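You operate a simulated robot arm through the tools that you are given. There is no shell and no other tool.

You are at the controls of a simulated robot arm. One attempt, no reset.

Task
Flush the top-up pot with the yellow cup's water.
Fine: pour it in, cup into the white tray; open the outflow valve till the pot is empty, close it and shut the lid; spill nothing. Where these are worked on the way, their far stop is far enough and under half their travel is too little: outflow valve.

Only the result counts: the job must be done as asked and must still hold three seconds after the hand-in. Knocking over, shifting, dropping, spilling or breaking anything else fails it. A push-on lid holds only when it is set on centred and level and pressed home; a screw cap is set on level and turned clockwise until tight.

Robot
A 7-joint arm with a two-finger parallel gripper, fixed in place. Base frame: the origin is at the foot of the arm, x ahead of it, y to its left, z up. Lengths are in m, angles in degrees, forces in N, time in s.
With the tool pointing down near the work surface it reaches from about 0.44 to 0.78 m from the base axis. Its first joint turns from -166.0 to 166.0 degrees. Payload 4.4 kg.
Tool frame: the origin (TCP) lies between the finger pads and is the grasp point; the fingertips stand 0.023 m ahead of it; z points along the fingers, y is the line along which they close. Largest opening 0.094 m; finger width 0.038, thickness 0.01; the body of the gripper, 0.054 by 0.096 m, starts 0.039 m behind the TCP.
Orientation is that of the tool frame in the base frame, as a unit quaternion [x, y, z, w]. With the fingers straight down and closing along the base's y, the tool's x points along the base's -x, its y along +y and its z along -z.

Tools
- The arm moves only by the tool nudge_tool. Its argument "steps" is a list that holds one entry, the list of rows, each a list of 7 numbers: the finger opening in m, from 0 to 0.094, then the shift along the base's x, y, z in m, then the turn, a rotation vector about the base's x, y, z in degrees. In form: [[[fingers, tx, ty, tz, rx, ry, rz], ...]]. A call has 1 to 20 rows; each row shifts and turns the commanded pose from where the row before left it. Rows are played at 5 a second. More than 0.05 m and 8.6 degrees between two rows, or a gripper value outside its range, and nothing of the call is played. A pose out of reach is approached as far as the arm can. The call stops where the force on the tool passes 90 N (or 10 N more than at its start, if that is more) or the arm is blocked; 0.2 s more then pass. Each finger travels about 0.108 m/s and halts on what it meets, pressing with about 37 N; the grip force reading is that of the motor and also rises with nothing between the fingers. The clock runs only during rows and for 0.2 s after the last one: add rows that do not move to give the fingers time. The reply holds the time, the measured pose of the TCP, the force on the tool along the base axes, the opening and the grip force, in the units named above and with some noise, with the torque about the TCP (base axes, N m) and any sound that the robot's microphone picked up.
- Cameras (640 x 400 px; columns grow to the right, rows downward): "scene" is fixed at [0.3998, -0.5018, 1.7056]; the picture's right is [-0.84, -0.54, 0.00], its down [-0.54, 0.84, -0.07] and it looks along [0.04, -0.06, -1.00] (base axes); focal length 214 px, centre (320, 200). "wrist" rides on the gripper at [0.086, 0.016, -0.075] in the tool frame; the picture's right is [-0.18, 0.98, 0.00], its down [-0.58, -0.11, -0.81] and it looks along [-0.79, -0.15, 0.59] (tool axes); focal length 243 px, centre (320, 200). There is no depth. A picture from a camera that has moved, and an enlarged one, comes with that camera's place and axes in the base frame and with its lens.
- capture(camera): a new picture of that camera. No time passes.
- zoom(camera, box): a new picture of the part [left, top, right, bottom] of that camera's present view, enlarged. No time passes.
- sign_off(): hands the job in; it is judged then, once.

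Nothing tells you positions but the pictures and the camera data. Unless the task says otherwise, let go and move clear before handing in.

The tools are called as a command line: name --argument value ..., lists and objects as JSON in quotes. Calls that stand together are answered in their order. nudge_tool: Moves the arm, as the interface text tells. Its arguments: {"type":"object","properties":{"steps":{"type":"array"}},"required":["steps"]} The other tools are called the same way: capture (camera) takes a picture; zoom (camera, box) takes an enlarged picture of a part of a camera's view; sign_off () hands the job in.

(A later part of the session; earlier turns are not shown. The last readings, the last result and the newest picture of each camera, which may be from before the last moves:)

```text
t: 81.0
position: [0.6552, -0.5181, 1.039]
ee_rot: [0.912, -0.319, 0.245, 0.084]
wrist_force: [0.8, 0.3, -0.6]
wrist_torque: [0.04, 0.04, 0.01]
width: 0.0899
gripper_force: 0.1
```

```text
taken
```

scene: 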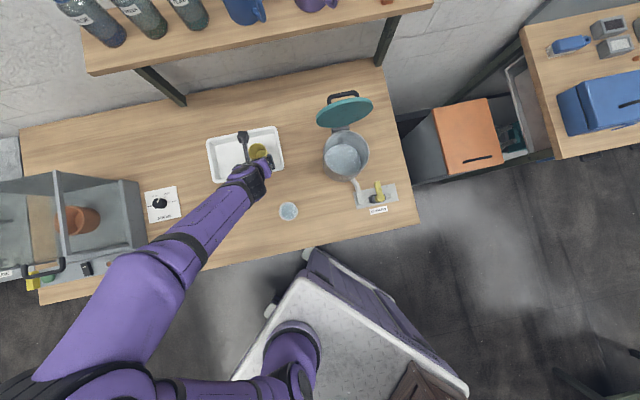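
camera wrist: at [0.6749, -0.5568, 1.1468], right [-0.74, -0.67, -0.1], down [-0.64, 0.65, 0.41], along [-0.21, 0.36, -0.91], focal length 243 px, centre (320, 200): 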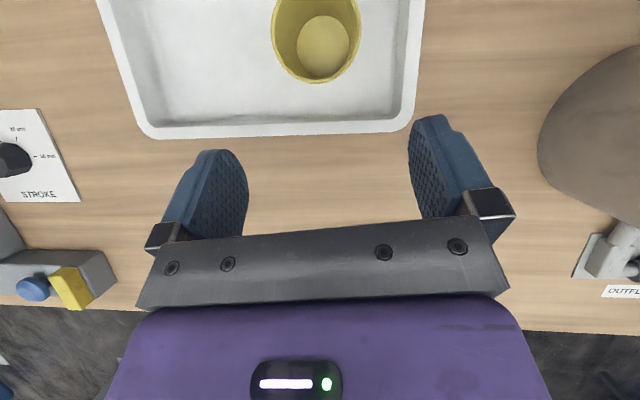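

The yellow cup stands in the tray. Next is the valve: I'll straighten the tool, rise, and move to look closely at the lever.

nudge_tool --steps '[[[0.05, -0.02, 0.01, 0.03, 4.62, 5.91, 0], [0.05, -0.03, 0.01, 0.03, 4.62, 5.91, 0], [0.05, -0.03, 0.0, 0.03, 4.62, 5.91, 0], [0.05, -0.03, 0.0, 0.03, 4.62, 5.91, 0], [0.05, -0.02, -0.003, 0, 0, 0, -8.1], [0.05, -0.02, -0.003, 0, 0, 0, -8.1], [0.05, -0.02, -0.003, 0, 0, 0, -8.1], [0.05, -0.02, -0.003, 0, 0, 0, -8.1], [0.05, -0.02, -0.003, 0, 0, 0, -8.1], [0.05, -0.02, -0.003, 0, 0, 0, -8.1], [0.05, -0.02, -0.003, 0, 0, 0, -8.1], [0.05, -0.02, -0.003, 0, 0, 0, -8.1], [0.05, -0.02, -0.003, 0, 0, 0, -8.1], [0.05, -0.02, -0.003, 0, 0, 0, -8.1], [0.05, -0.02, -0.003, 0, 0, 0, -8.1], [0.05, -0.02, -0.003, 0, 0, 0, -8.1], [0.05, 0, 0, 0, 0, 0, 0]]]'

capture --camera "wrist"

zoom --camera "scene" --box '[310, 90, 410, 220]'

```text
t: 84.6
position: [0.3065, -0.5348, 1.16]
ee_rot: [-0.376, 0.927, 0.0, 0.0]
wrist_force: [0.1, 0.2, 0.5]
wrist_torque: [-0.01, -0.02, -0.02]
width: 0.0499
gripper_force: 0.0
```

```text
taken
camera wrist: at [0.2331, -0.5849, 1.2345], right [-0.55, 0.83, 0.0], down [0.49, 0.33, 0.81], along [0.67, 0.45, -0.59], focal length 243 px, centre (320, 200)
```

wrist: 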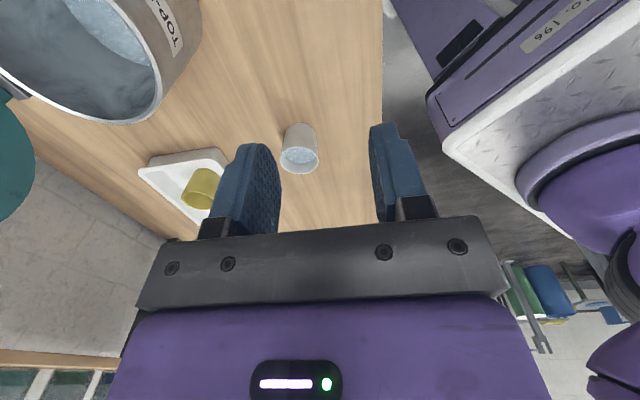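

```text
3.08 times, centred on (360, 155) of scene
camera zoom: at [0.3998, -0.5018, 1.7056], right [-0.84, -0.54, 0.0], down [-0.54, 0.84, -0.07], along [0.04, -0.06, -1.0], focal length 660 px, centre (197, 338)
```

zoom: 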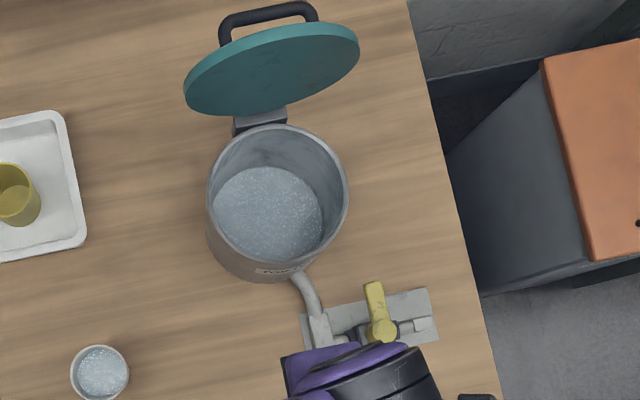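

nudge_tool --steps '[[[0.05, -0.007, -0.003, 0, 0, 0, -8.2], [0.05, -0.007, -0.003, 0, 0, 0, -8.2], [0.05, -0.007, -0.003, 0, 0, 0, -8.2], [0.05, -0.007, -0.003, 0, 0, 0, -8.2], [0.05, -0.007, -0.003, 0, 0, 0, -8.2], [0.05, -0.007, -0.003, 0, 0, 0, -8.2], [0.05, -0.007, -0.003, 0, 0, 0, -8.2], [0.05, -0.007, -0.003, 0, 0, 0, -8.2], [0.05, -0.007, -0.003, 0, 0, 0, -8.2], [0.05, -0.007, -0.003, 0, 0, 0, -8.2], [0.05, -0.007, -0.003, 0, 0, 0, -8.2], [0.05, 0, 0, 0, 0, 0, 0]]]'

capture --camera "wrist"

capture --camera "scene"

```text
t: 87.2
position: [0.229, -0.568, 1.1566]
ee_rot: [0.39, 0.921, 0.0, 0.001]
wrist_force: [-0.4, -0.4, 0.0]
wrist_torque: [0.0, -0.02, -0.01]
width: 0.05
gripper_force: 0.1
```

```text
taken
camera wrist: at [0.1815, -0.4949, 1.2326], right [0.84, 0.55, 0.0], down [0.33, -0.49, 0.81], along [0.44, -0.67, -0.59], focal length 243 px, centre (320, 200)
```

wrist: 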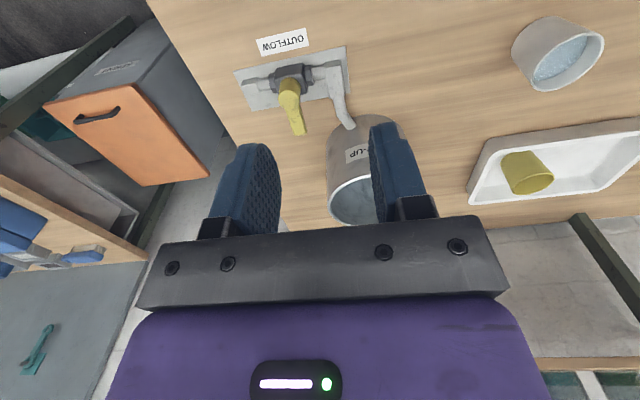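

```text
taken
```

scene: 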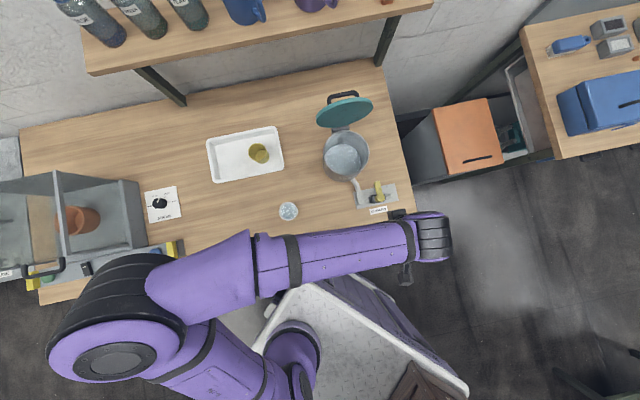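

zoom --camera "wrist" --box '[225, 20, 365, 145]'

zoom --camera "scene" --box '[345, 170, 405, 220]'

```text
3.20 times, centred on (295, 82) of wrist
camera zoom: at [0.1815, -0.4949, 1.2326], right [0.84, 0.55, 0.0], down [0.33, -0.49, 0.81], along [0.44, -0.67, -0.59], focal length 776 px, centre (400, 576)
```

zoom: 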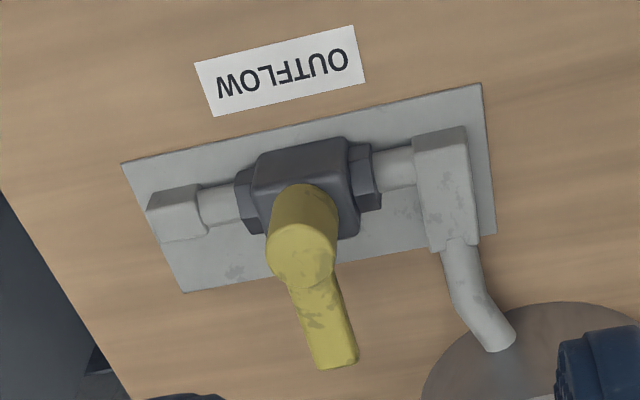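

```text
8.00 times, centred on (375, 195) of scene
camera zoom: at [0.3998, -0.5018, 1.7056], right [-0.84, -0.54, 0.0], down [-0.54, 0.84, -0.07], along [0.04, -0.06, -1.0], focal length 1716 px, centre (-120, 240)
```

zoom: 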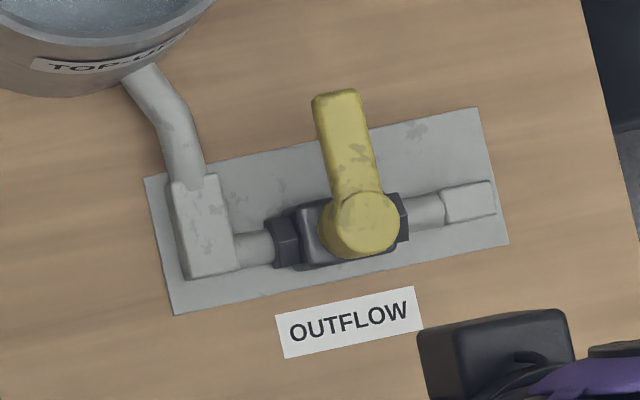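

The hub top is at about (0.249, -0.676, 0.928), with the lever pointing at az -45° to (0.290, -0.717). The pipework tops out around z≈0.88. I'll lower the straddling fingers above the lever and check alignment.

nudge_tool --steps '[[[0.05, 0.0069, -0.0194, -0.0238, 0, 0, 0], [0.05, 0.0069, -0.0194, -0.0238, 0, 0, 0], [0.05, 0.0069, -0.0194, -0.0238, 0, 0, 0], [0.05, 0.0069, -0.0194, -0.0238, 0, 0, 0], [0.05, 0.0069, -0.0194, -0.0238, 0, 0, 0], [0.05, 0.0069, -0.0194, -0.0238, 0, 0, 0], [0.05, 0.0069, -0.0194, -0.0238, 0, 0, 0], [0.05, 0, 0, 0, 0, 0, 0]]]'

capture --camera "wrist"

capture --camera "scene"

```text
t: 89.0
position: [0.2801, -0.7053, 0.9908]
ee_rot: [0.391, 0.92, 0.0, 0.0]
wrist_force: [0.0, 0.4, -0.6]
wrist_torque: [-0.01, 0.0, 0.0]
width: 0.0501
gripper_force: 0.0
```

```text
taken
camera wrist: at [0.2314, -0.6319, 1.0662], right [0.83, 0.55, 0.0], down [0.33, -0.49, 0.81], along [0.44, -0.67, -0.59], focal length 243 px, centre (320, 200)
```

wrist: 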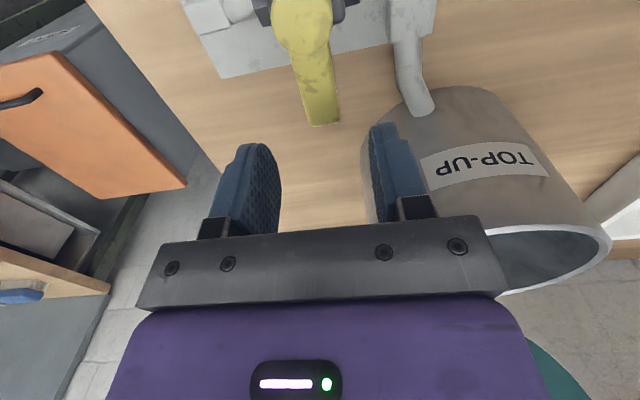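

```text
taken
```

scene: 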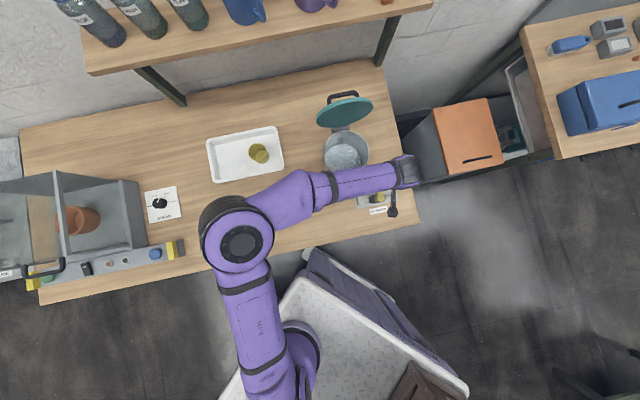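

nudge_tool --steps '[[[0.05, -0.001, 0.0, -0.02, 0, 0, 0], [0.05, -0.001, 0, -0.02, 0, 0, 0], [0.05, 0, 0, -0.01, 0, 0, 0], [0.05, 0, 0, 0, 0, 0, 0]]]'

capture --camera "wrist"

```text
t: 90.0
position: [0.2769, -0.7031, 0.9401]
ee_rot: [0.389, 0.921, 0.0, -0.001]
wrist_force: [1.1, 0.4, 0.0]
wrist_torque: [-0.04, 0.0, -0.02]
width: 0.0499
gripper_force: 0.0
```

```text
taken
camera wrist: at [0.2293, -0.6306, 1.0145], right [0.83, 0.55, 0.0], down [0.33, -0.49, 0.81], along [0.44, -0.67, -0.59], focal length 243 px, centre (320, 200)
```

wrist: 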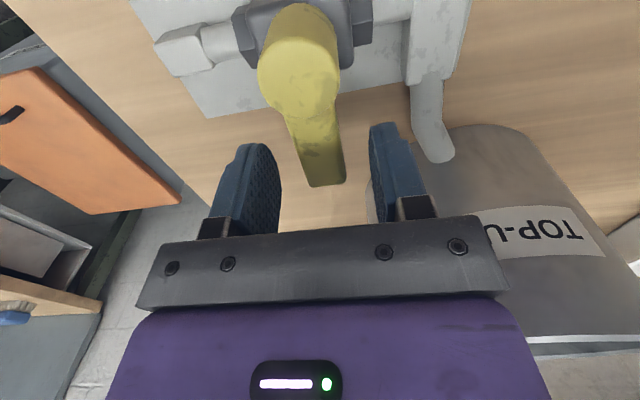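

nudge_tool --steps '[[[0.05, 0, 0, -0.01, 0, 0, 0], [0.03, 0, 0, 0, 0, 0, 0], [0.026, 0, 0, 0, 0, 0, 0], [0.026, 0, 0, 0, 0, 0, 0]]]'

capture --camera "wrist"

```text
t: 91.0
position: [0.2758, -0.7039, 0.9308]
ee_rot: [0.39, 0.921, 0.0, 0.0]
wrist_force: [0.3, 0.8, -0.4]
wrist_torque: [0.01, -0.03, 0.01]
width: 0.0259
gripper_force: 0.0
```

```text
taken
camera wrist: at [0.2287, -0.6312, 1.0044], right [0.83, 0.55, 0.0], down [0.33, -0.49, 0.81], along [0.44, -0.67, -0.59], focal length 243 px, centre (320, 200)
```

wrist: 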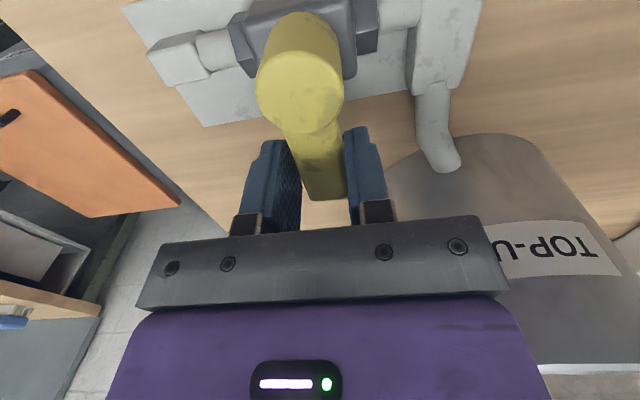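

The lever is caged. I'll test the turning direction with a small counter-clockwise move.

nudge_tool --steps '[[[0.026, 0.0019, 0.002, 0, 0, 0, 4], [0.026, 0.0017, 0.0021, 0, 0, 0, 4], [0.026, 0, 0, 0, 0, 0, 0]]]'

capture --camera "wrist"

```text
t: 91.8
position: [0.2791, -0.7014, 0.9314]
ee_rot: [0.326, 0.945, 0.0, 0.0]
wrist_force: [-8.0, -4.9, -0.7]
wrist_torque: [0.03, 0.11, -0.21]
width: 0.03
gripper_force: 4.6
```

```text
taken
camera wrist: at [0.2215, -0.6355, 1.0062], right [0.75, 0.66, 0.0], down [0.39, -0.44, 0.81], along [0.53, -0.6, -0.59], focal length 243 px, centre (320, 200)
```

wrist: 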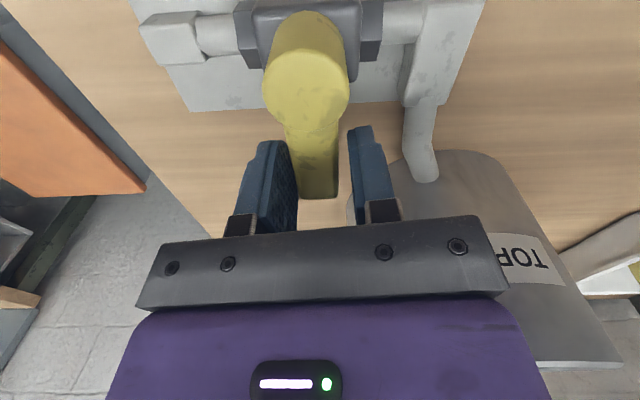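

Counter-clockwise pushes back, likely the closed stop. I'll return and try clockwise.

nudge_tool --steps '[[[0.026, -0.0017, -0.0021, 0, 0, 0, -4], [0.026, -0.0019, -0.002, 0, 0, 0, -4], [0.026, -0.002, -0.0019, 0, 0, 0, -4], [0.026, -0.0021, -0.0017, 0, 0, 0, -4], [0.026, -0.0022, -0.0016, 0, 0, 0, -4], [0.026, 0, 0, 0, 0, 0, 0]]]'

capture --camera "wrist"

zoom --camera "scene" --box '[310, 120, 410, 220]'

```text
t: 93.2
position: [0.2679, -0.7107, 0.93]
ee_rot: [0.485, 0.875, -0.001, 0.0]
wrist_force: [1.7, 0.2, -0.1]
wrist_torque: [-0.02, 0.02, -0.03]
width: 0.0267
gripper_force: 0.7
```

```text
taken
camera wrist: at [0.2371, -0.6295, 1.0056], right [0.93, 0.37, 0.0], down [0.22, -0.55, 0.81], along [0.29, -0.75, -0.59], focal length 243 px, centre (320, 200)
```

wrist: 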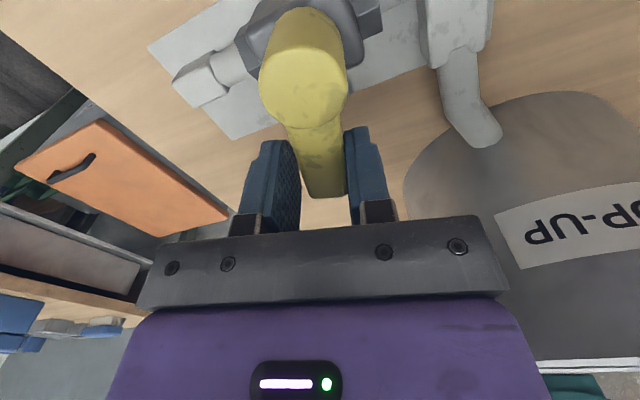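

```text
4.00 times, centred on (360, 170) of scene
camera zoom: at [0.3998, -0.5018, 1.7056], right [-0.84, -0.54, 0.0], down [-0.54, 0.84, -0.07], along [0.04, -0.06, -1.0], focal length 858 px, centre (160, 320)
```

zoom: 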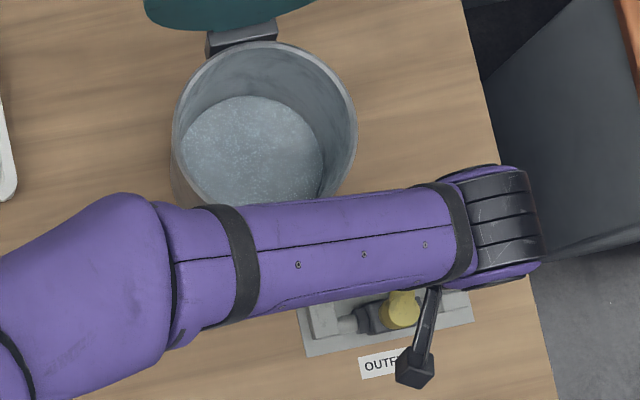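

Clockwise turns freely. I'll continue along the arc.

nudge_tool --steps '[[[0.026, -0.0037, -0.0019, 0, 0, 0, -6], [0.026, -0.0039, -0.0015, 0, 0, 0, -6], [0.026, -0.004, -0.001, 0, 0, 0, -6], [0.026, -0.0041, -0.0007, 0, 0, 0, -6], [0.026, -0.0041, -0.0002, 0, 0, 0, -6], [0.026, -0.0041, 0.0002, 0, 0, 0, -6], [0.026, -0.0041, 0.0007, 0, 0, 0, -6], [0.026, 0, 0, 0, 0, 0, 0]]]'

capture --camera "wrist"

zoom --camera "scene" --box '[310, 120, 410, 220]'

```text
t: 95.0
position: [0.2407, -0.7149, 0.9316]
ee_rot: [0.766, 0.643, 0.0, 0.001]
wrist_force: [0.7, -1.3, 0.1]
wrist_torque: [0.01, 0.03, 0.01]
width: 0.0261
gripper_force: 0.0
```

```text
taken
camera wrist: at [0.2727, -0.6327, 1.0064], right [0.94, -0.35, 0.0], down [-0.21, -0.55, 0.81], along [-0.28, -0.75, -0.59], focal length 243 px, centre (320, 200)
```

wrist: 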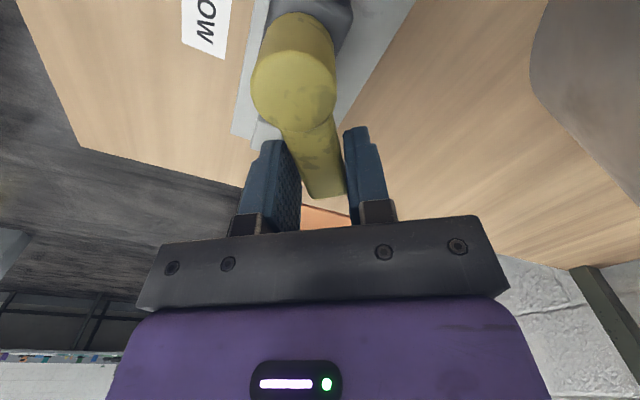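

```text
4.00 times, centred on (360, 170) of scene
camera zoom: at [0.3998, -0.5018, 1.7056], right [-0.84, -0.54, 0.0], down [-0.54, 0.84, -0.07], along [0.04, -0.06, -1.0], focal length 858 px, centre (160, 320)
```

zoom: 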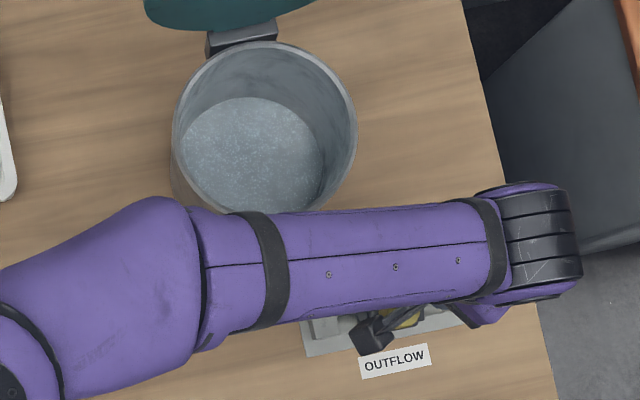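

nudge_tool --steps '[[[0.026, -0.004, 0.001, 0, 0, 0, -6], [0.026, -0.0039, 0.0015, 0, 0, 0, -6], [0.026, -0.0037, 0.0019, 0, 0, 0, -6], [0.026, -0.0034, 0.0022, 0, 0, 0, -6], [0.026, -0.0032, 0.0026, 0, 0, 0, -6], [0.026, 0, 0, 0, 0, 0, 0]]]'

capture --camera "wrist"

zoom --camera "scene" --box '[310, 120, 410, 220]'

```text
t: 96.4
position: [0.2247, -0.7058, 0.9323]
ee_rot: [0.907, 0.422, 0.0, 0.0]
wrist_force: [-0.1, 0.1, 0.4]
wrist_torque: [0.03, -0.01, 0.0]
width: 0.0262
gripper_force: 0.3
```

```text
taken
camera wrist: at [0.2922, -0.6504, 1.0063], right [0.63, -0.77, 0.0], down [-0.46, -0.37, 0.81], along [-0.62, -0.51, -0.59], focal length 243 px, centre (320, 200)
```

wrist: 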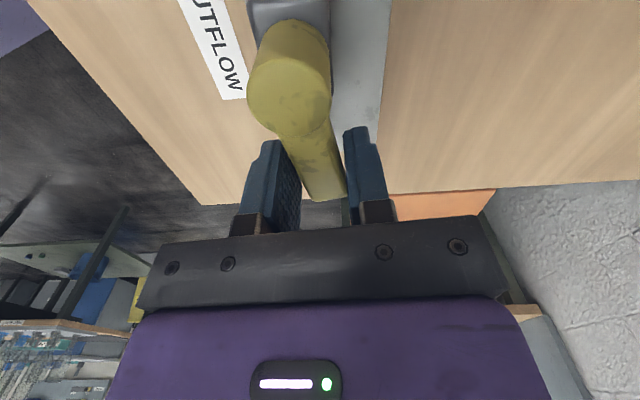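

```text
4.00 times, centred on (360, 170) of scene
camera zoom: at [0.3998, -0.5018, 1.7056], right [-0.84, -0.54, 0.0], down [-0.54, 0.84, -0.07], along [0.04, -0.06, -1.0], focal length 858 px, centre (160, 320)
```

zoom: 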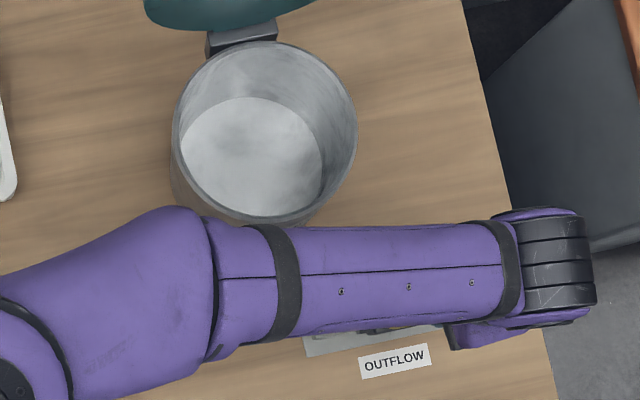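

The pot already looks drained. I'll go a few more degrees toward the stop and wait, to be sure it's empty.

nudge_tool --steps '[[[0.026, -0.0028, 0.0028, 0, 0, 0, -6], [0.026, 0, 0, 0, 0, 0, 0], [0.026, 0, 0, 0, 0, 0, 0], [0.026, 0, 0, 0, 0, 0, 0], [0.026, 0, 0, 0, 0, 0, 0], [0.026, 0, 0, 0, 0, 0, 0], [0.026, 0, 0, 0, 0, 0, 0], [0.026, 0, 0, 0, 0, 0, 0], [0.026, 0, 0, 0, 0, 0, 0], [0.026, 0, 0, 0, 0, 0, 0], [0.026, 0, 0, 0, 0, 0, 0], [0.026, 0, 0, 0, 0, 0, 0], [0.026, 0, 0, 0, 0, 0, 0], [0.026, 0, 0, 0, 0, 0, 0], [0.026, 0, 0, 0, 0, 0, 0], [0.026, 0, 0, 0, 0, 0, 0]]]'

zoom --camera "scene" --box '[320, 110, 390, 180]'

capture --camera "wrist"

```text
t: 99.8
position: [0.2195, -0.7019, 0.9317]
ee_rot: [0.927, 0.376, 0.0, 0.001]
wrist_force: [0.1, 0.3, 0.4]
wrist_torque: [-0.03, 0.04, 0.02]
width: 0.0258
gripper_force: 0.0
```

```text
5.71 times, centred on (355, 145) of scene
camera zoom: at [0.3998, -0.5018, 1.7056], right [-0.84, -0.54, 0.0], down [-0.54, 0.84, -0.07], along [0.04, -0.06, -1.0], focal length 1226 px, centre (120, 514)
```

zoom: 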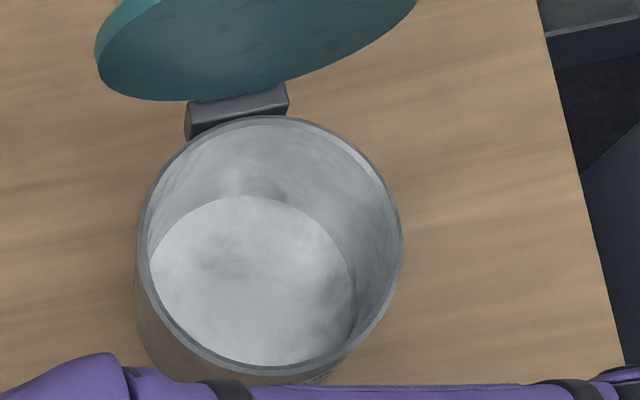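

```text
taken
camera wrist: at [0.2943, -0.6547, 1.0065], right [0.55, -0.83, 0.0], down [-0.49, -0.33, 0.81], along [-0.67, -0.45, -0.59], focal length 243 px, centre (320, 200)
```

wrist: 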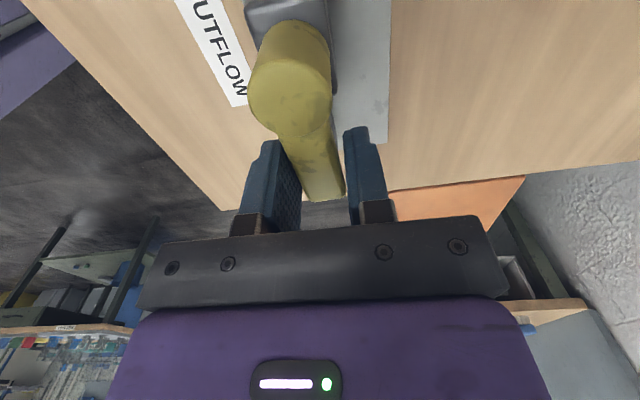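

The pot is empty and the lever lines up with the pipe, fully open. Now I'll close the valve by retracing the arc.

nudge_tool --steps '[[[0.026, 0.003, -0.003, 0, 0, 0, 6], [0.026, 0.0032, -0.0026, 0, 0, 0, 6], [0.026, 0.0034, -0.0022, 0, 0, 0, 6], [0.026, 0.0037, -0.0019, 0, 0, 0, 6], [0.026, 0.0039, -0.0015, 0, 0, 0, 6], [0.026, 0.004, -0.001, 0, 0, 0, 6], [0.026, 0.0041, -0.0007, 0, 0, 0, 6], [0.026, 0.0041, -0.0002, 0, 0, 0, 6], [0.026, 0.0041, 0.0002, 0, 0, 0, 6], [0.026, 0.0041, 0.0007, 0, 0, 0, 6], [0.026, 0.004, 0.001, 0, 0, 0, 6], [0.026, 0.0039, 0.0015, 0, 0, 0, 6], [0.026, 0.0037, 0.0019, 0, 0, 0, 6], [0.026, 0.0034, 0.0022, 0, 0, 0, 6], [0.026, 0, 0, 0, 0, 0, 0]]]'

nudge_tool --steps '[[[0.026, 0.0032, 0.0026, 0, 0, 0, 6], [0.026, 0.0015, 0.0015, 0, 0, 0, 3], [0.026, 0, 0, 0, 0, 0, 0]]]'

capture --camera "wrist"

```text
t: 103.0
position: [0.2728, -0.7064, 0.9316]
ee_rot: [0.437, 0.899, 0.0, 0.001]
wrist_force: [0.2, 0.0, -0.5]
wrist_torque: [-0.01, -0.02, -0.01]
width: 0.0261
gripper_force: 0.2
```

```text
t: 103.8
position: [0.2779, -0.7028, 0.9319]
ee_rot: [0.365, 0.931, 0.0, 0.0]
wrist_force: [0.5, -0.1, 0.3]
wrist_torque: [0.0, 0.02, 0.0]
width: 0.0261
gripper_force: 0.2
```

```text
taken
camera wrist: at [0.2259, -0.6338, 1.0068], right [0.8, 0.6, 0.0], down [0.35, -0.48, 0.81], along [0.48, -0.65, -0.59], focal length 243 px, centre (320, 200)
```

wrist: 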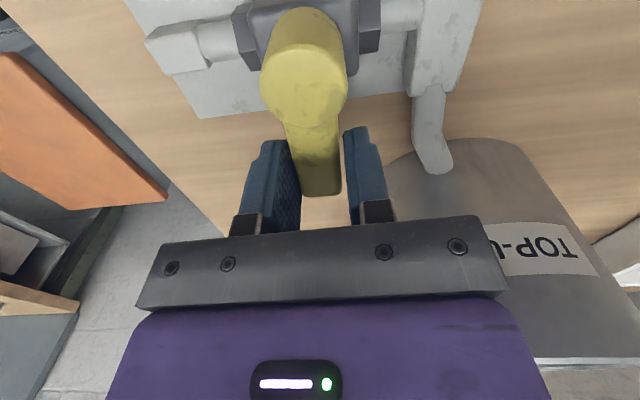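

nudge_tool --steps '[[[0.026, 0.0014, 0.0015, 0, 0, 0, 3], [0.026, 0.001, 0.001, 0, 0, 0, 2], [0.026, 0, 0, 0, 0, 0, 0]]]'

capture --camera "wrist"

```text
t: 104.6
position: [0.2782, -0.7019, 0.9318]
ee_rot: [0.325, 0.946, 0.0, 0.0]
wrist_force: [-4.6, -6.5, -2.4]
wrist_torque: [-0.03, 0.01, -0.15]
width: 0.0293
gripper_force: 3.9
```

```text
taken
camera wrist: at [0.2218, -0.6362, 1.0068], right [0.75, 0.66, 0.0], down [0.39, -0.44, 0.81], along [0.53, -0.6, -0.59], focal length 243 px, centre (320, 200)
```

wrist: 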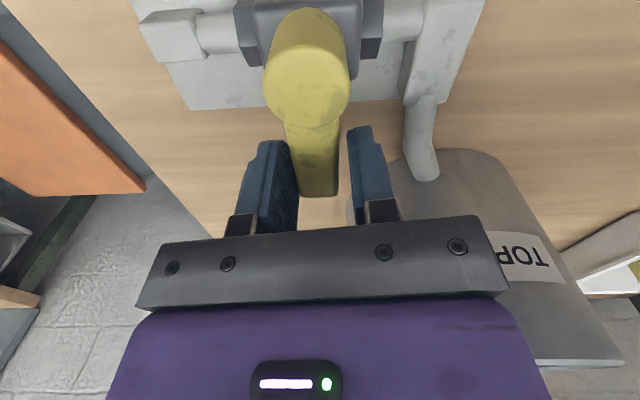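

The stop is felt again, so the valve is closed. I'll open the fingers, lift straight off, and turn toward the lid for a look.

nudge_tool --steps '[[[0.05, -0.002, -0.002, 0, 0, 0, -4], [0.05, 0, 0, 0, 0, 0, 0], [0.05, 0, 0, 0.02, 0, 0, 0], [0.05, 0, 0, 0.03, 0, 0, 0], [0.05, 0, 0.01, 0.04, 0, 0, 0], [0.05, 0, 0.02, 0.04, 0, 0, 0], [0.05, 0, 0.02, 0.04, 0, 0, 0], [0.05, 0, 0.02, 0.04, 0, 0, 0], [0.05, 0, 0.02, 0.04, 0, 0, 0], [0.05, 0, 0.02, 0.03, 0, 0, 0], [0.05, 0, 0.0, 0, 0, 0, 0]]]'

capture --camera "wrist"

zoom --camera "scene" --box '[310, 80, 410, 220]'

```text
t: 107.0
position: [0.2799, -0.5886, 1.2102]
ee_rot: [0.357, 0.934, 0.0, 0.001]
wrist_force: [0.8, 0.0, -0.7]
wrist_torque: [0.01, -0.02, 0.0]
width: 0.0499
gripper_force: 0.0
```

```text
taken
camera wrist: at [0.2262, -0.521, 1.2842], right [0.79, 0.61, 0.0], down [0.36, -0.47, 0.81], along [0.49, -0.64, -0.59], focal length 243 px, centre (320, 200)
```

wrist: 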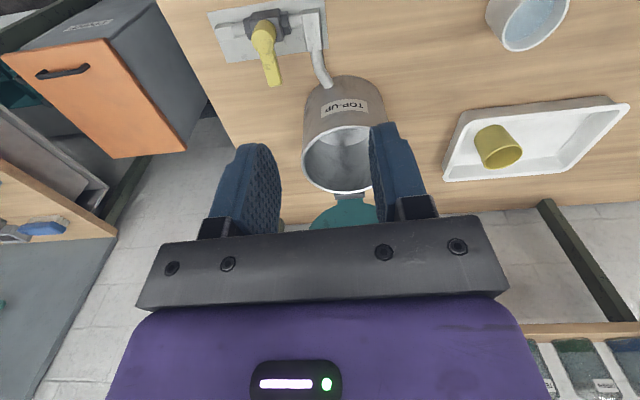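

```text
2.86 times, centred on (360, 150) of scene
camera zoom: at [0.3998, -0.5018, 1.7056], right [-0.84, -0.54, 0.0], down [-0.54, 0.84, -0.07], along [0.04, -0.06, -1.0], focal length 613 px, centre (206, 343)
```

zoom: 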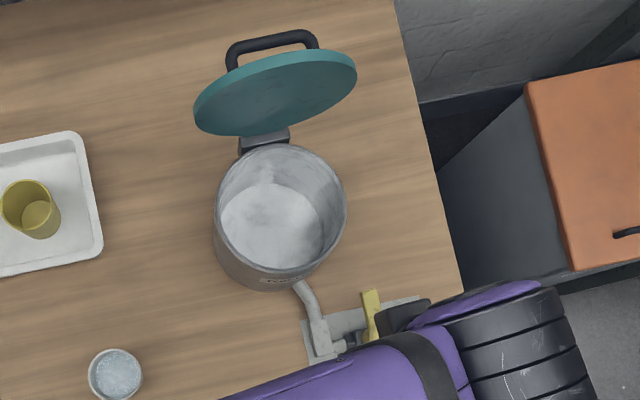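

The lever is back across the pipe, and the lid stands about vertical with its top edge near (0.512, -0.784, 1.167). I'll turn so the fingers stack vertically, hook one finger over the top edge and pull the lid shut. First the reorientation, well clear of everything.

nudge_tool --steps '[[[0.05, 0.007, 0.003, 0.006, 0, 0, 7.9], [0.05, 0.007, 0.003, 0.006, 0, 0, 7.9], [0.05, 0.007, 0.003, 0.006, 0, 0, 7.9], [0.05, 0.007, 0.003, 0.006, 0, 0, 7.9], [0.05, 0.007, 0.003, 0.006, 0, 0, 7.9], [0.05, 0.007, 0.003, 0.006, 0, 0, 7.9], [0.05, 0.007, 0.003, 0.006, 0, 0, 7.9], [0.05, 0.007, 0.003, 0.006, 0, 0, 7.9], [0.05, 0.007, 0.003, 0.006, 0, 0, 7.9], [0.05, 0.007, 0.003, 0.006, 0, 0, 7.9], [0.05, 0.007, 0.003, 0.006, 0, 0, 7.9], [0.05, 0.005, -0.02, 0, -5.66, -5.66, 0], [0.05, 0.005, -0.02, 0, -5.66, -5.66, 0], [0.05, 0.005, -0.02, 0, -5.66, -5.66, 0], [0.05, 0.005, -0.02, 0, -5.66, -5.66, 0], [0.05, 0.005, -0.02, 0, -5.66, -5.66, 0], [0.05, 0, 0, 0, 0, 0, 0]]]'

capture --camera "wrist"

capture --camera "scene"

```text
t: 110.6
position: [0.3797, -0.6604, 1.2767]
ee_rot: [-0.36, 0.868, -0.316, 0.131]
wrist_force: [-0.5, 1.0, -0.4]
wrist_torque: [0.02, 0.02, 0.0]
width: 0.0499
gripper_force: 0.1
```

```text
taken
camera wrist: at [0.2766, -0.6807, 1.3238], right [-0.4, 0.66, -0.63], down [0.1, 0.72, 0.69], along [0.91, 0.21, -0.36], focal length 243 px, centre (320, 200)
```

wrist: 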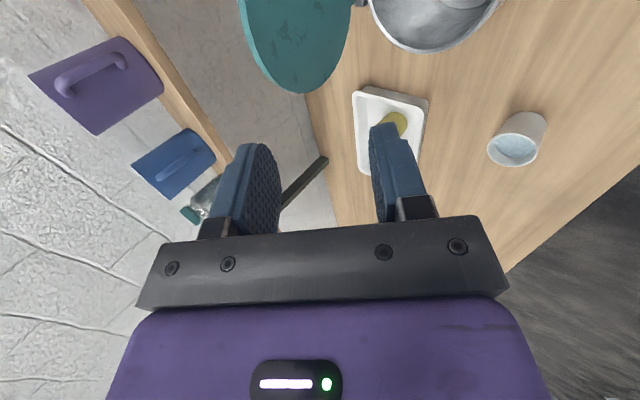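

```text
taken
```

scene: 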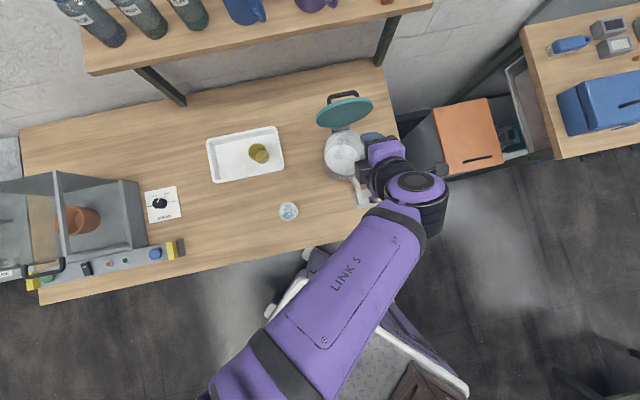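

nudge_tool --steps '[[[0.05, 0.022, -0.02, -0.0105, 0, 0, 0], [0.05, 0.022, -0.02, -0.0105, 0, 0, 0], [0.05, 0.022, -0.02, -0.0105, 0, 0, 0], [0.05, 0.022, -0.02, -0.0105, 0, 0, 0], [0.05, 0, 0, 0, 0, 0, 0]]]'

capture --camera "wrist"

zoom --camera "scene" --box '[300, 80, 420, 200]'

```text
t: 111.8
position: [0.4704, -0.7396, 1.2378]
ee_rot: [-0.359, 0.868, -0.316, 0.131]
wrist_force: [0.0, -0.2, -0.2]
wrist_torque: [-0.02, 0.01, -0.04]
width: 0.0498
gripper_force: 0.0
```

```text
taken
camera wrist: at [0.3666, -0.7594, 1.2828], right [-0.4, 0.66, -0.63], down [0.1, 0.72, 0.69], along [0.91, 0.21, -0.36], focal length 243 px, centre (320, 200)
```

wrist: 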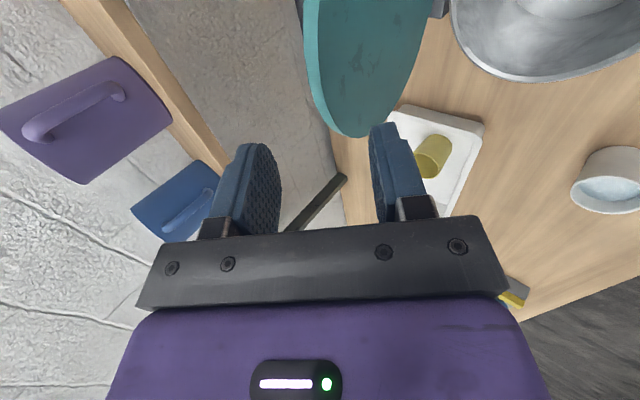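

```text
3.33 times, centred on (360, 140) of scene
camera zoom: at [0.3998, -0.5018, 1.7056], right [-0.84, -0.54, 0.0], down [-0.54, 0.84, -0.07], along [0.04, -0.06, -1.0], focal length 715 px, centre (187, 400)
```

zoom: 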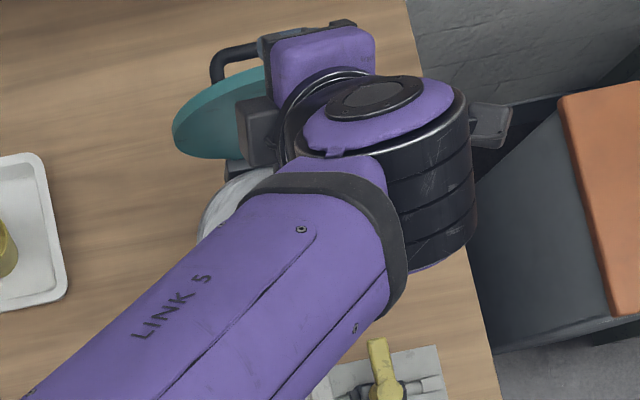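

The lid's top edge lies along the tool axis ahead. I'll open to 70 mm so the fingers straddle it, and advance so the upper finger goes over the top edge.

nudge_tool --steps '[[[0.07, 0, 0, 0, 0, 0, 0], [0.07, 0.0097, -0.0097, -0.0163, 0, 0, 0], [0.07, 0.0097, -0.0097, -0.0163, 0, 0, 0], [0.07, 0.0097, -0.0097, -0.0163, 0, 0, 0], [0.07, 0, 0, 0, 0, 0, 0]]]'

capture --camera "wrist"

```text
t: 113.0
position: [0.497, -0.7665, 1.1888]
ee_rot: [-0.359, 0.868, -0.316, 0.131]
wrist_force: [-0.7, -0.6, 0.7]
wrist_torque: [-0.03, 0.02, 0.01]
width: 0.0702
gripper_force: 0.1
```

```text
taken
camera wrist: at [0.394, -0.787, 1.2347], right [-0.4, 0.66, -0.63], down [0.1, 0.72, 0.69], along [0.91, 0.21, -0.36], focal length 243 px, centre (320, 200)
```

wrist: 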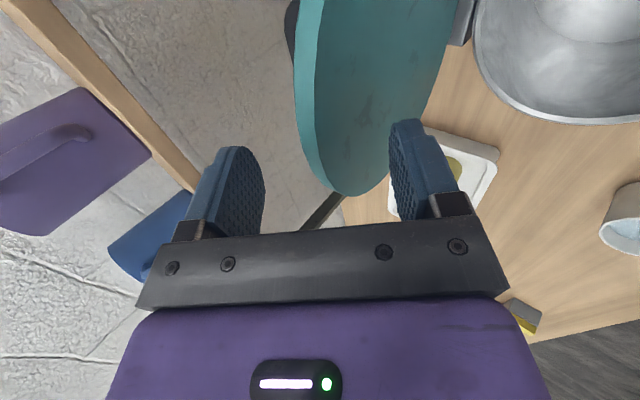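

nudge_tool --steps '[[[0.07, 0.0045, -0.0045, -0.0077, 0, 0, 0], [0.07, 0.0045, -0.0045, -0.0077, 0, 0, 0], [0.07, 0.0045, -0.0045, -0.0077, 0, 0, 0], [0.07, 0, 0, 0, 0, 0, 0]]]'

capture --camera "wrist"

zoom --camera "scene" --box '[300, 80, 420, 200]'

```text
t: 114.0
position: [0.5118, -0.7812, 1.1647]
ee_rot: [-0.36, 0.868, -0.315, 0.131]
wrist_force: [0.4, -0.2, -0.2]
wrist_torque: [-0.01, -0.02, -0.04]
width: 0.0699
gripper_force: 0.1
```

```text
taken
camera wrist: at [0.4078, -0.8006, 1.2106], right [-0.4, 0.66, -0.63], down [0.1, 0.72, 0.69], along [0.91, 0.21, -0.36], focal length 243 px, centre (320, 200)
```

wrist: 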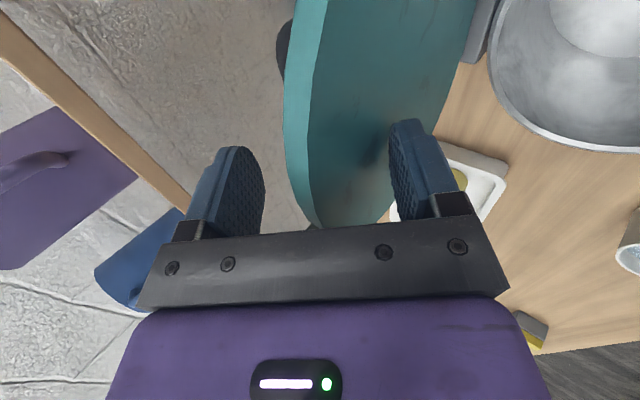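

```text
3.33 times, centred on (360, 140) of scene
camera zoom: at [0.3998, -0.5018, 1.7056], right [-0.84, -0.54, 0.0], down [-0.54, 0.84, -0.07], along [0.04, -0.06, -1.0], focal length 715 px, centre (187, 400)
```

zoom: 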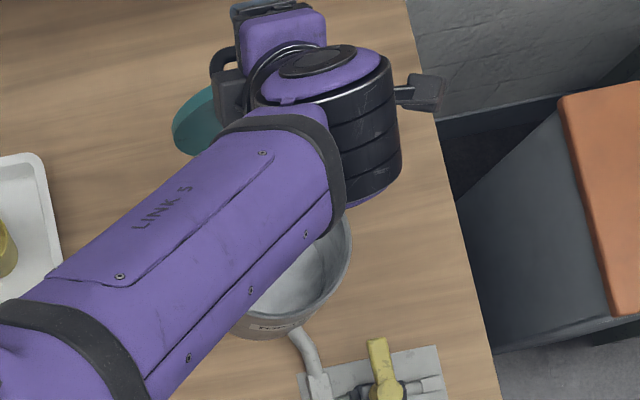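

The lid edge sits between the fingers, with the upper finger behind it. I'll snug up the opening and pull the lid toward me along its arc.

nudge_tool --steps '[[[0.07, -0.0053, 0.0053, 0, 0, 0, 0], [0.07, -0.0053, 0.0053, 0, 0, 0, 0], [0.054, 0, 0, 0, 0, 0, 0], [0.054, -0.0053, 0.0053, 0, 0, 0, 0], [0.054, -0.006, 0.006, -0.0005, 0, 0, 0], [0.054, -0.006, 0.006, -0.001, 0, 0, 0], [0.054, -0.006, 0.006, -0.0015, 0, 0, 0], [0.054, 0, 0, 0, 0, 0, 0]]]'

capture --camera "wrist"

```text
t: 115.8
position: [0.4771, -0.7485, 1.1612]
ee_rot: [-0.359, 0.868, -0.317, 0.131]
wrist_force: [0.8, 0.5, -0.2]
wrist_torque: [-0.03, 0.01, -0.02]
width: 0.0546
gripper_force: 0.6
```

```text
taken
camera wrist: at [0.3734, -0.7674, 1.2077], right [-0.4, 0.66, -0.63], down [0.1, 0.72, 0.69], along [0.91, 0.21, -0.36], focal length 243 px, centre (320, 200)
```

wrist: 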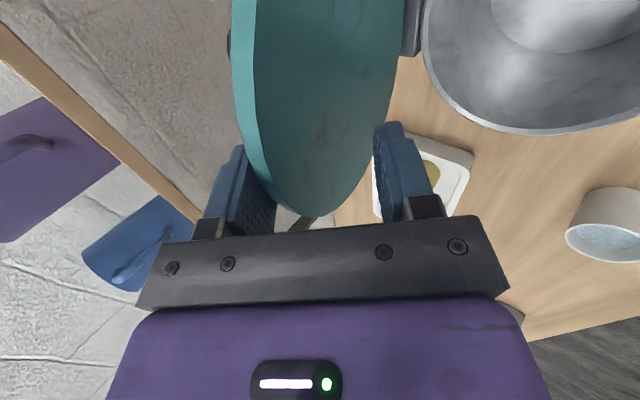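

nudge_tool --steps '[[[0.054, -0.006, 0.006, -0.0015, 0, 0, 0], [0.054, -0.006, 0.006, -0.0015, 0, 0, 0], [0.054, -0.006, 0.006, -0.002, 0, 0, 0], [0.054, -0.006, 0.006, -0.002, 0, 0, 0], [0.054, 0, 0, 0, 0, 0, 0]]]'

capture --camera "wrist"

zoom --camera "scene" --box '[300, 80, 420, 200]'

```text
t: 117.0
position: [0.4533, -0.7245, 1.1539]
ee_rot: [-0.36, 0.868, -0.316, 0.131]
wrist_force: [0.0, 0.4, 0.4]
wrist_torque: [-0.02, 0.0, 0.0]
width: 0.0539
gripper_force: 0.1
```

```text
taken
camera wrist: at [0.3495, -0.7438, 1.2006], right [-0.4, 0.66, -0.63], down [0.1, 0.72, 0.69], along [0.91, 0.21, -0.36], focal length 243 px, centre (320, 200)
```

wrist: 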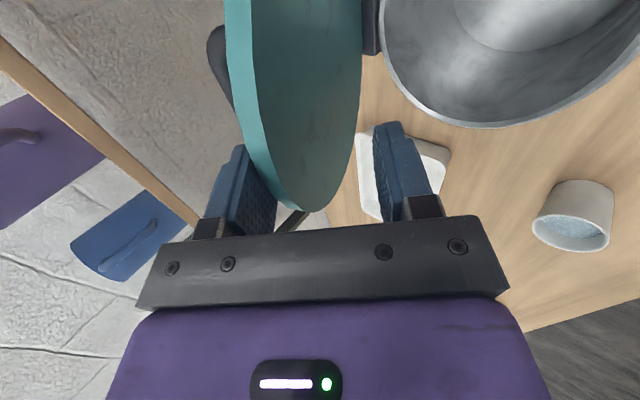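

```text
3.33 times, centred on (360, 140) of scene
camera zoom: at [0.3998, -0.5018, 1.7056], right [-0.84, -0.54, 0.0], down [-0.54, 0.84, -0.07], along [0.04, -0.06, -1.0], focal length 715 px, centre (187, 400)
```

zoom: 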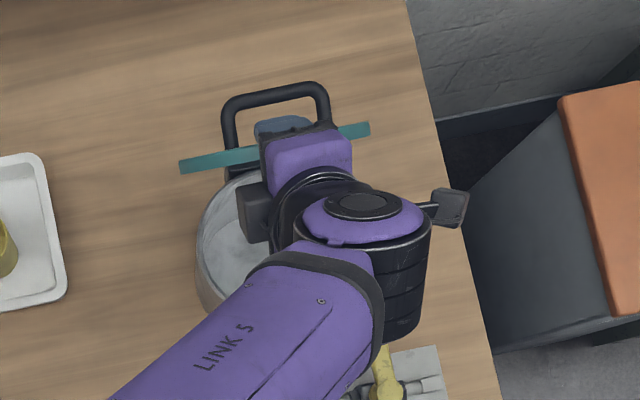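

The lid is following. I'll continue along the arc.

nudge_tool --steps '[[[0.054, -0.006, 0.006, -0.0025, 0, 0, 0], [0.054, -0.006, 0.006, -0.003, 0, 0, 0], [0.054, -0.006, 0.006, -0.0035, 0, 0, 0], [0.054, -0.0058, 0.0058, -0.004, 0, 0, 0], [0.054, -0.0057, 0.0057, -0.0045, 0, 0, 0], [0.054, -0.0056, 0.0056, -0.005, 0, 0, 0], [0.054, -0.0054, 0.0054, -0.0055, 0, 0, 0], [0.054, 0, 0, 0, 0, 0, 0]]]'

capture --camera "wrist"

zoom --camera "scene" --box '[300, 80, 420, 200]'

```text
t: 118.8
position: [0.4128, -0.6822, 1.1247]
ee_rot: [-0.36, 0.868, -0.317, 0.131]
wrist_force: [-0.3, 0.3, 0.5]
wrist_torque: [0.01, 0.01, 0.0]
width: 0.0543
gripper_force: 0.1
```

```text
taken
camera wrist: at [0.3098, -0.703, 1.1728], right [-0.4, 0.66, -0.63], down [0.1, 0.72, 0.69], along [0.91, 0.21, -0.36], focal length 243 px, centre (320, 200)
```

wrist: 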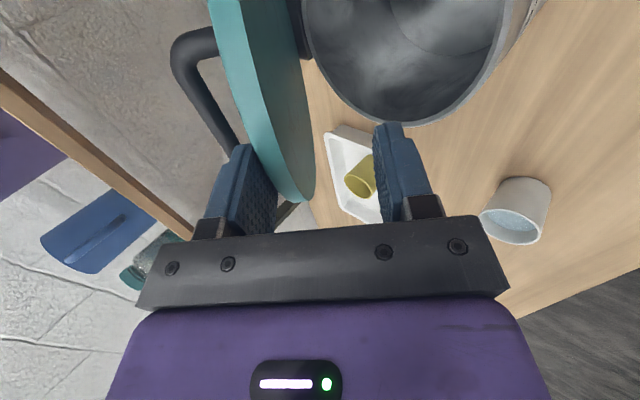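

```text
3.33 times, centred on (360, 140) of scene
camera zoom: at [0.3998, -0.5018, 1.7056], right [-0.84, -0.54, 0.0], down [-0.54, 0.84, -0.07], along [0.04, -0.06, -1.0], focal length 715 px, centre (187, 400)
```

zoom: 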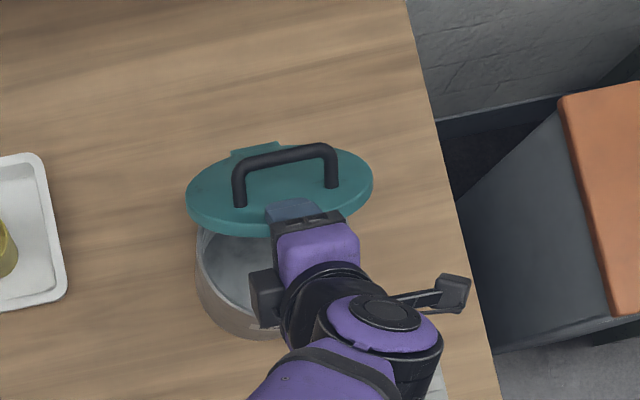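

The lid is at about 50°. I'll withdraw along the tool axis, close the fingers, and press it down from above.

nudge_tool --steps '[[[0.06, 0, 0, 0, 0, 0, 0], [0.06, -0.0091, 0.0091, 0.0153, 0, 0, 0], [0.06, -0.0091, 0.0091, 0.0153, 0, 0, 0], [0.06, -0.0091, 0.0091, 0.0153, 0, 0, 0], [0.06, -0.0091, 0.0091, 0.0153, 0, 0, 0], [0.06, -0.0091, 0.0091, 0.0153, 0, 0, 0], [0.0, 0, 0, 0.02, 0, 0, 0], [0.0, 0, 0, 0.02, 0, 0, 0], [0.0, 0, 0, 0, 0, 0, 0]]]'

capture --camera "wrist"

zoom --camera "scene" --box '[300, 80, 420, 200]'

```text
t: 120.8
position: [0.3671, -0.6391, 1.2425]
ee_rot: [-0.36, 0.868, -0.314, 0.132]
wrist_force: [0.2, -0.2, -0.5]
wrist_torque: [0.01, 0.02, 0.0]
width: 0.0
gripper_force: 37.1
```

```text
taken
camera wrist: at [0.2635, -0.659, 1.2887], right [-0.4, 0.66, -0.63], down [0.1, 0.72, 0.69], along [0.91, 0.21, -0.36], focal length 243 px, centre (320, 200)
```

wrist: 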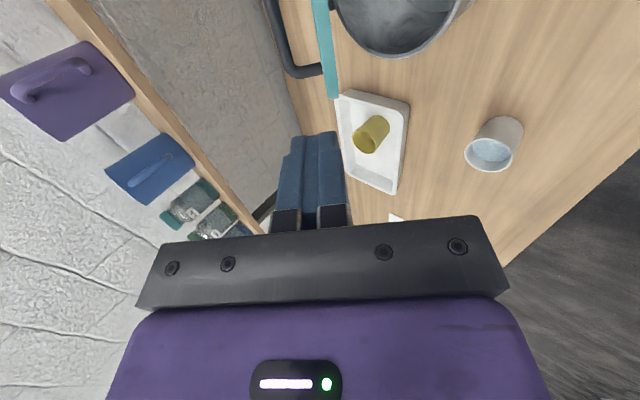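

```text
3.33 times, centred on (360, 140) of scene
camera zoom: at [0.3998, -0.5018, 1.7056], right [-0.84, -0.54, 0.0], down [-0.54, 0.84, -0.07], along [0.04, -0.06, -1.0], focal length 715 px, centre (187, 400)
```

zoom: 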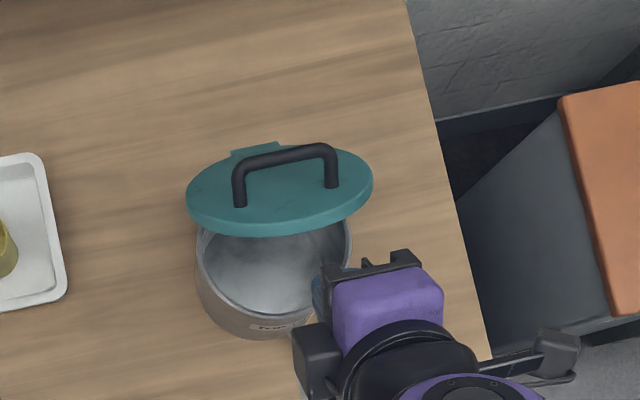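

The lid holds at about 48°. I'll position the closed fingers above the front part of the lid and press down along the arc.

nudge_tool --steps '[[[0.0, 0.0, -0.0, 0.0, 4.71, 4.71, 0], [0.0, 0.01, -0.012, 0.0, 4.71, 4.71, 0], [0.0, 0.012, -0.014, -0.005, 4.71, 4.71, 0], [0.0, 0.017, -0.02, -0.015, 0, 0, 0], [0.0, 0.018, -0.021, -0.017, 0, 0, 0], [0.0, 0, 0, 0, 0, 0, 0]]]'

capture --camera "wrist"

zoom --camera "scene" --box '[300, 80, 420, 200]'

```text
t: 122.2
position: [0.4245, -0.7071, 1.2043]
ee_rot: [-0.377, 0.91, -0.16, 0.066]
wrist_force: [0.2, 0.9, -0.2]
wrist_torque: [-0.03, 0.01, -0.02]
width: 0.0
gripper_force: 36.9
```

```text
taken
camera wrist: at [0.3351, -0.7402, 1.2699], right [-0.52, 0.78, -0.34], down [0.29, 0.53, 0.8], along [0.8, 0.32, -0.51], focal length 243 px, centre (320, 200)
```

wrist: 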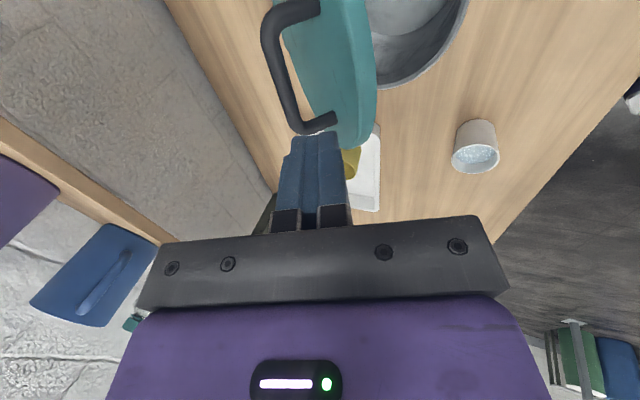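

```text
3.33 times, centred on (360, 140) of scene
camera zoom: at [0.3998, -0.5018, 1.7056], right [-0.84, -0.54, 0.0], down [-0.54, 0.84, -0.07], along [0.04, -0.06, -1.0], focal length 715 px, centre (187, 400)
```

zoom: 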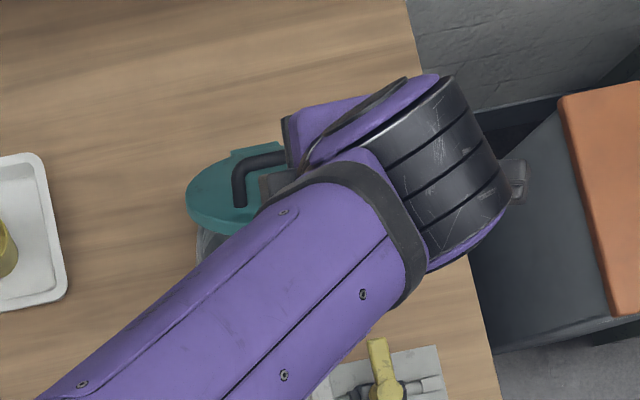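

nudge_tool --steps '[[[0.0, -0.0015, 0.0015, -0.018, 0, 0, 0], [0.0, -0.0015, 0.0015, -0.018, 0, 0, 0], [0.0, 0, 0, -0.012, 0, 0, 0], [0.0, 0, 0, 0, 0, 0, 0]]]'

capture --camera "wrist"

```text
t: 123.2
position: [0.4214, -0.7013, 1.1602]
ee_rot: [-0.377, 0.91, -0.162, 0.067]
wrist_force: [-9.4, 23.1, 25.3]
wrist_torque: [0.45, 0.22, -0.05]
width: 0.0
gripper_force: 37.2
```

```text
taken
camera wrist: at [0.3315, -0.7345, 1.2244], right [-0.52, 0.78, -0.34], down [0.29, 0.53, 0.79], along [0.8, 0.32, -0.5], focal length 243 px, centre (320, 200)
```

wrist: 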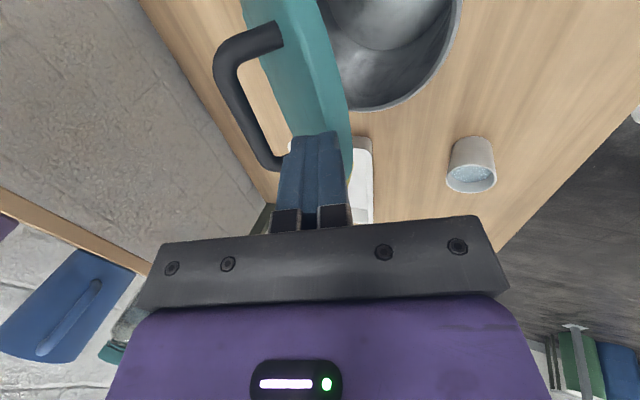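

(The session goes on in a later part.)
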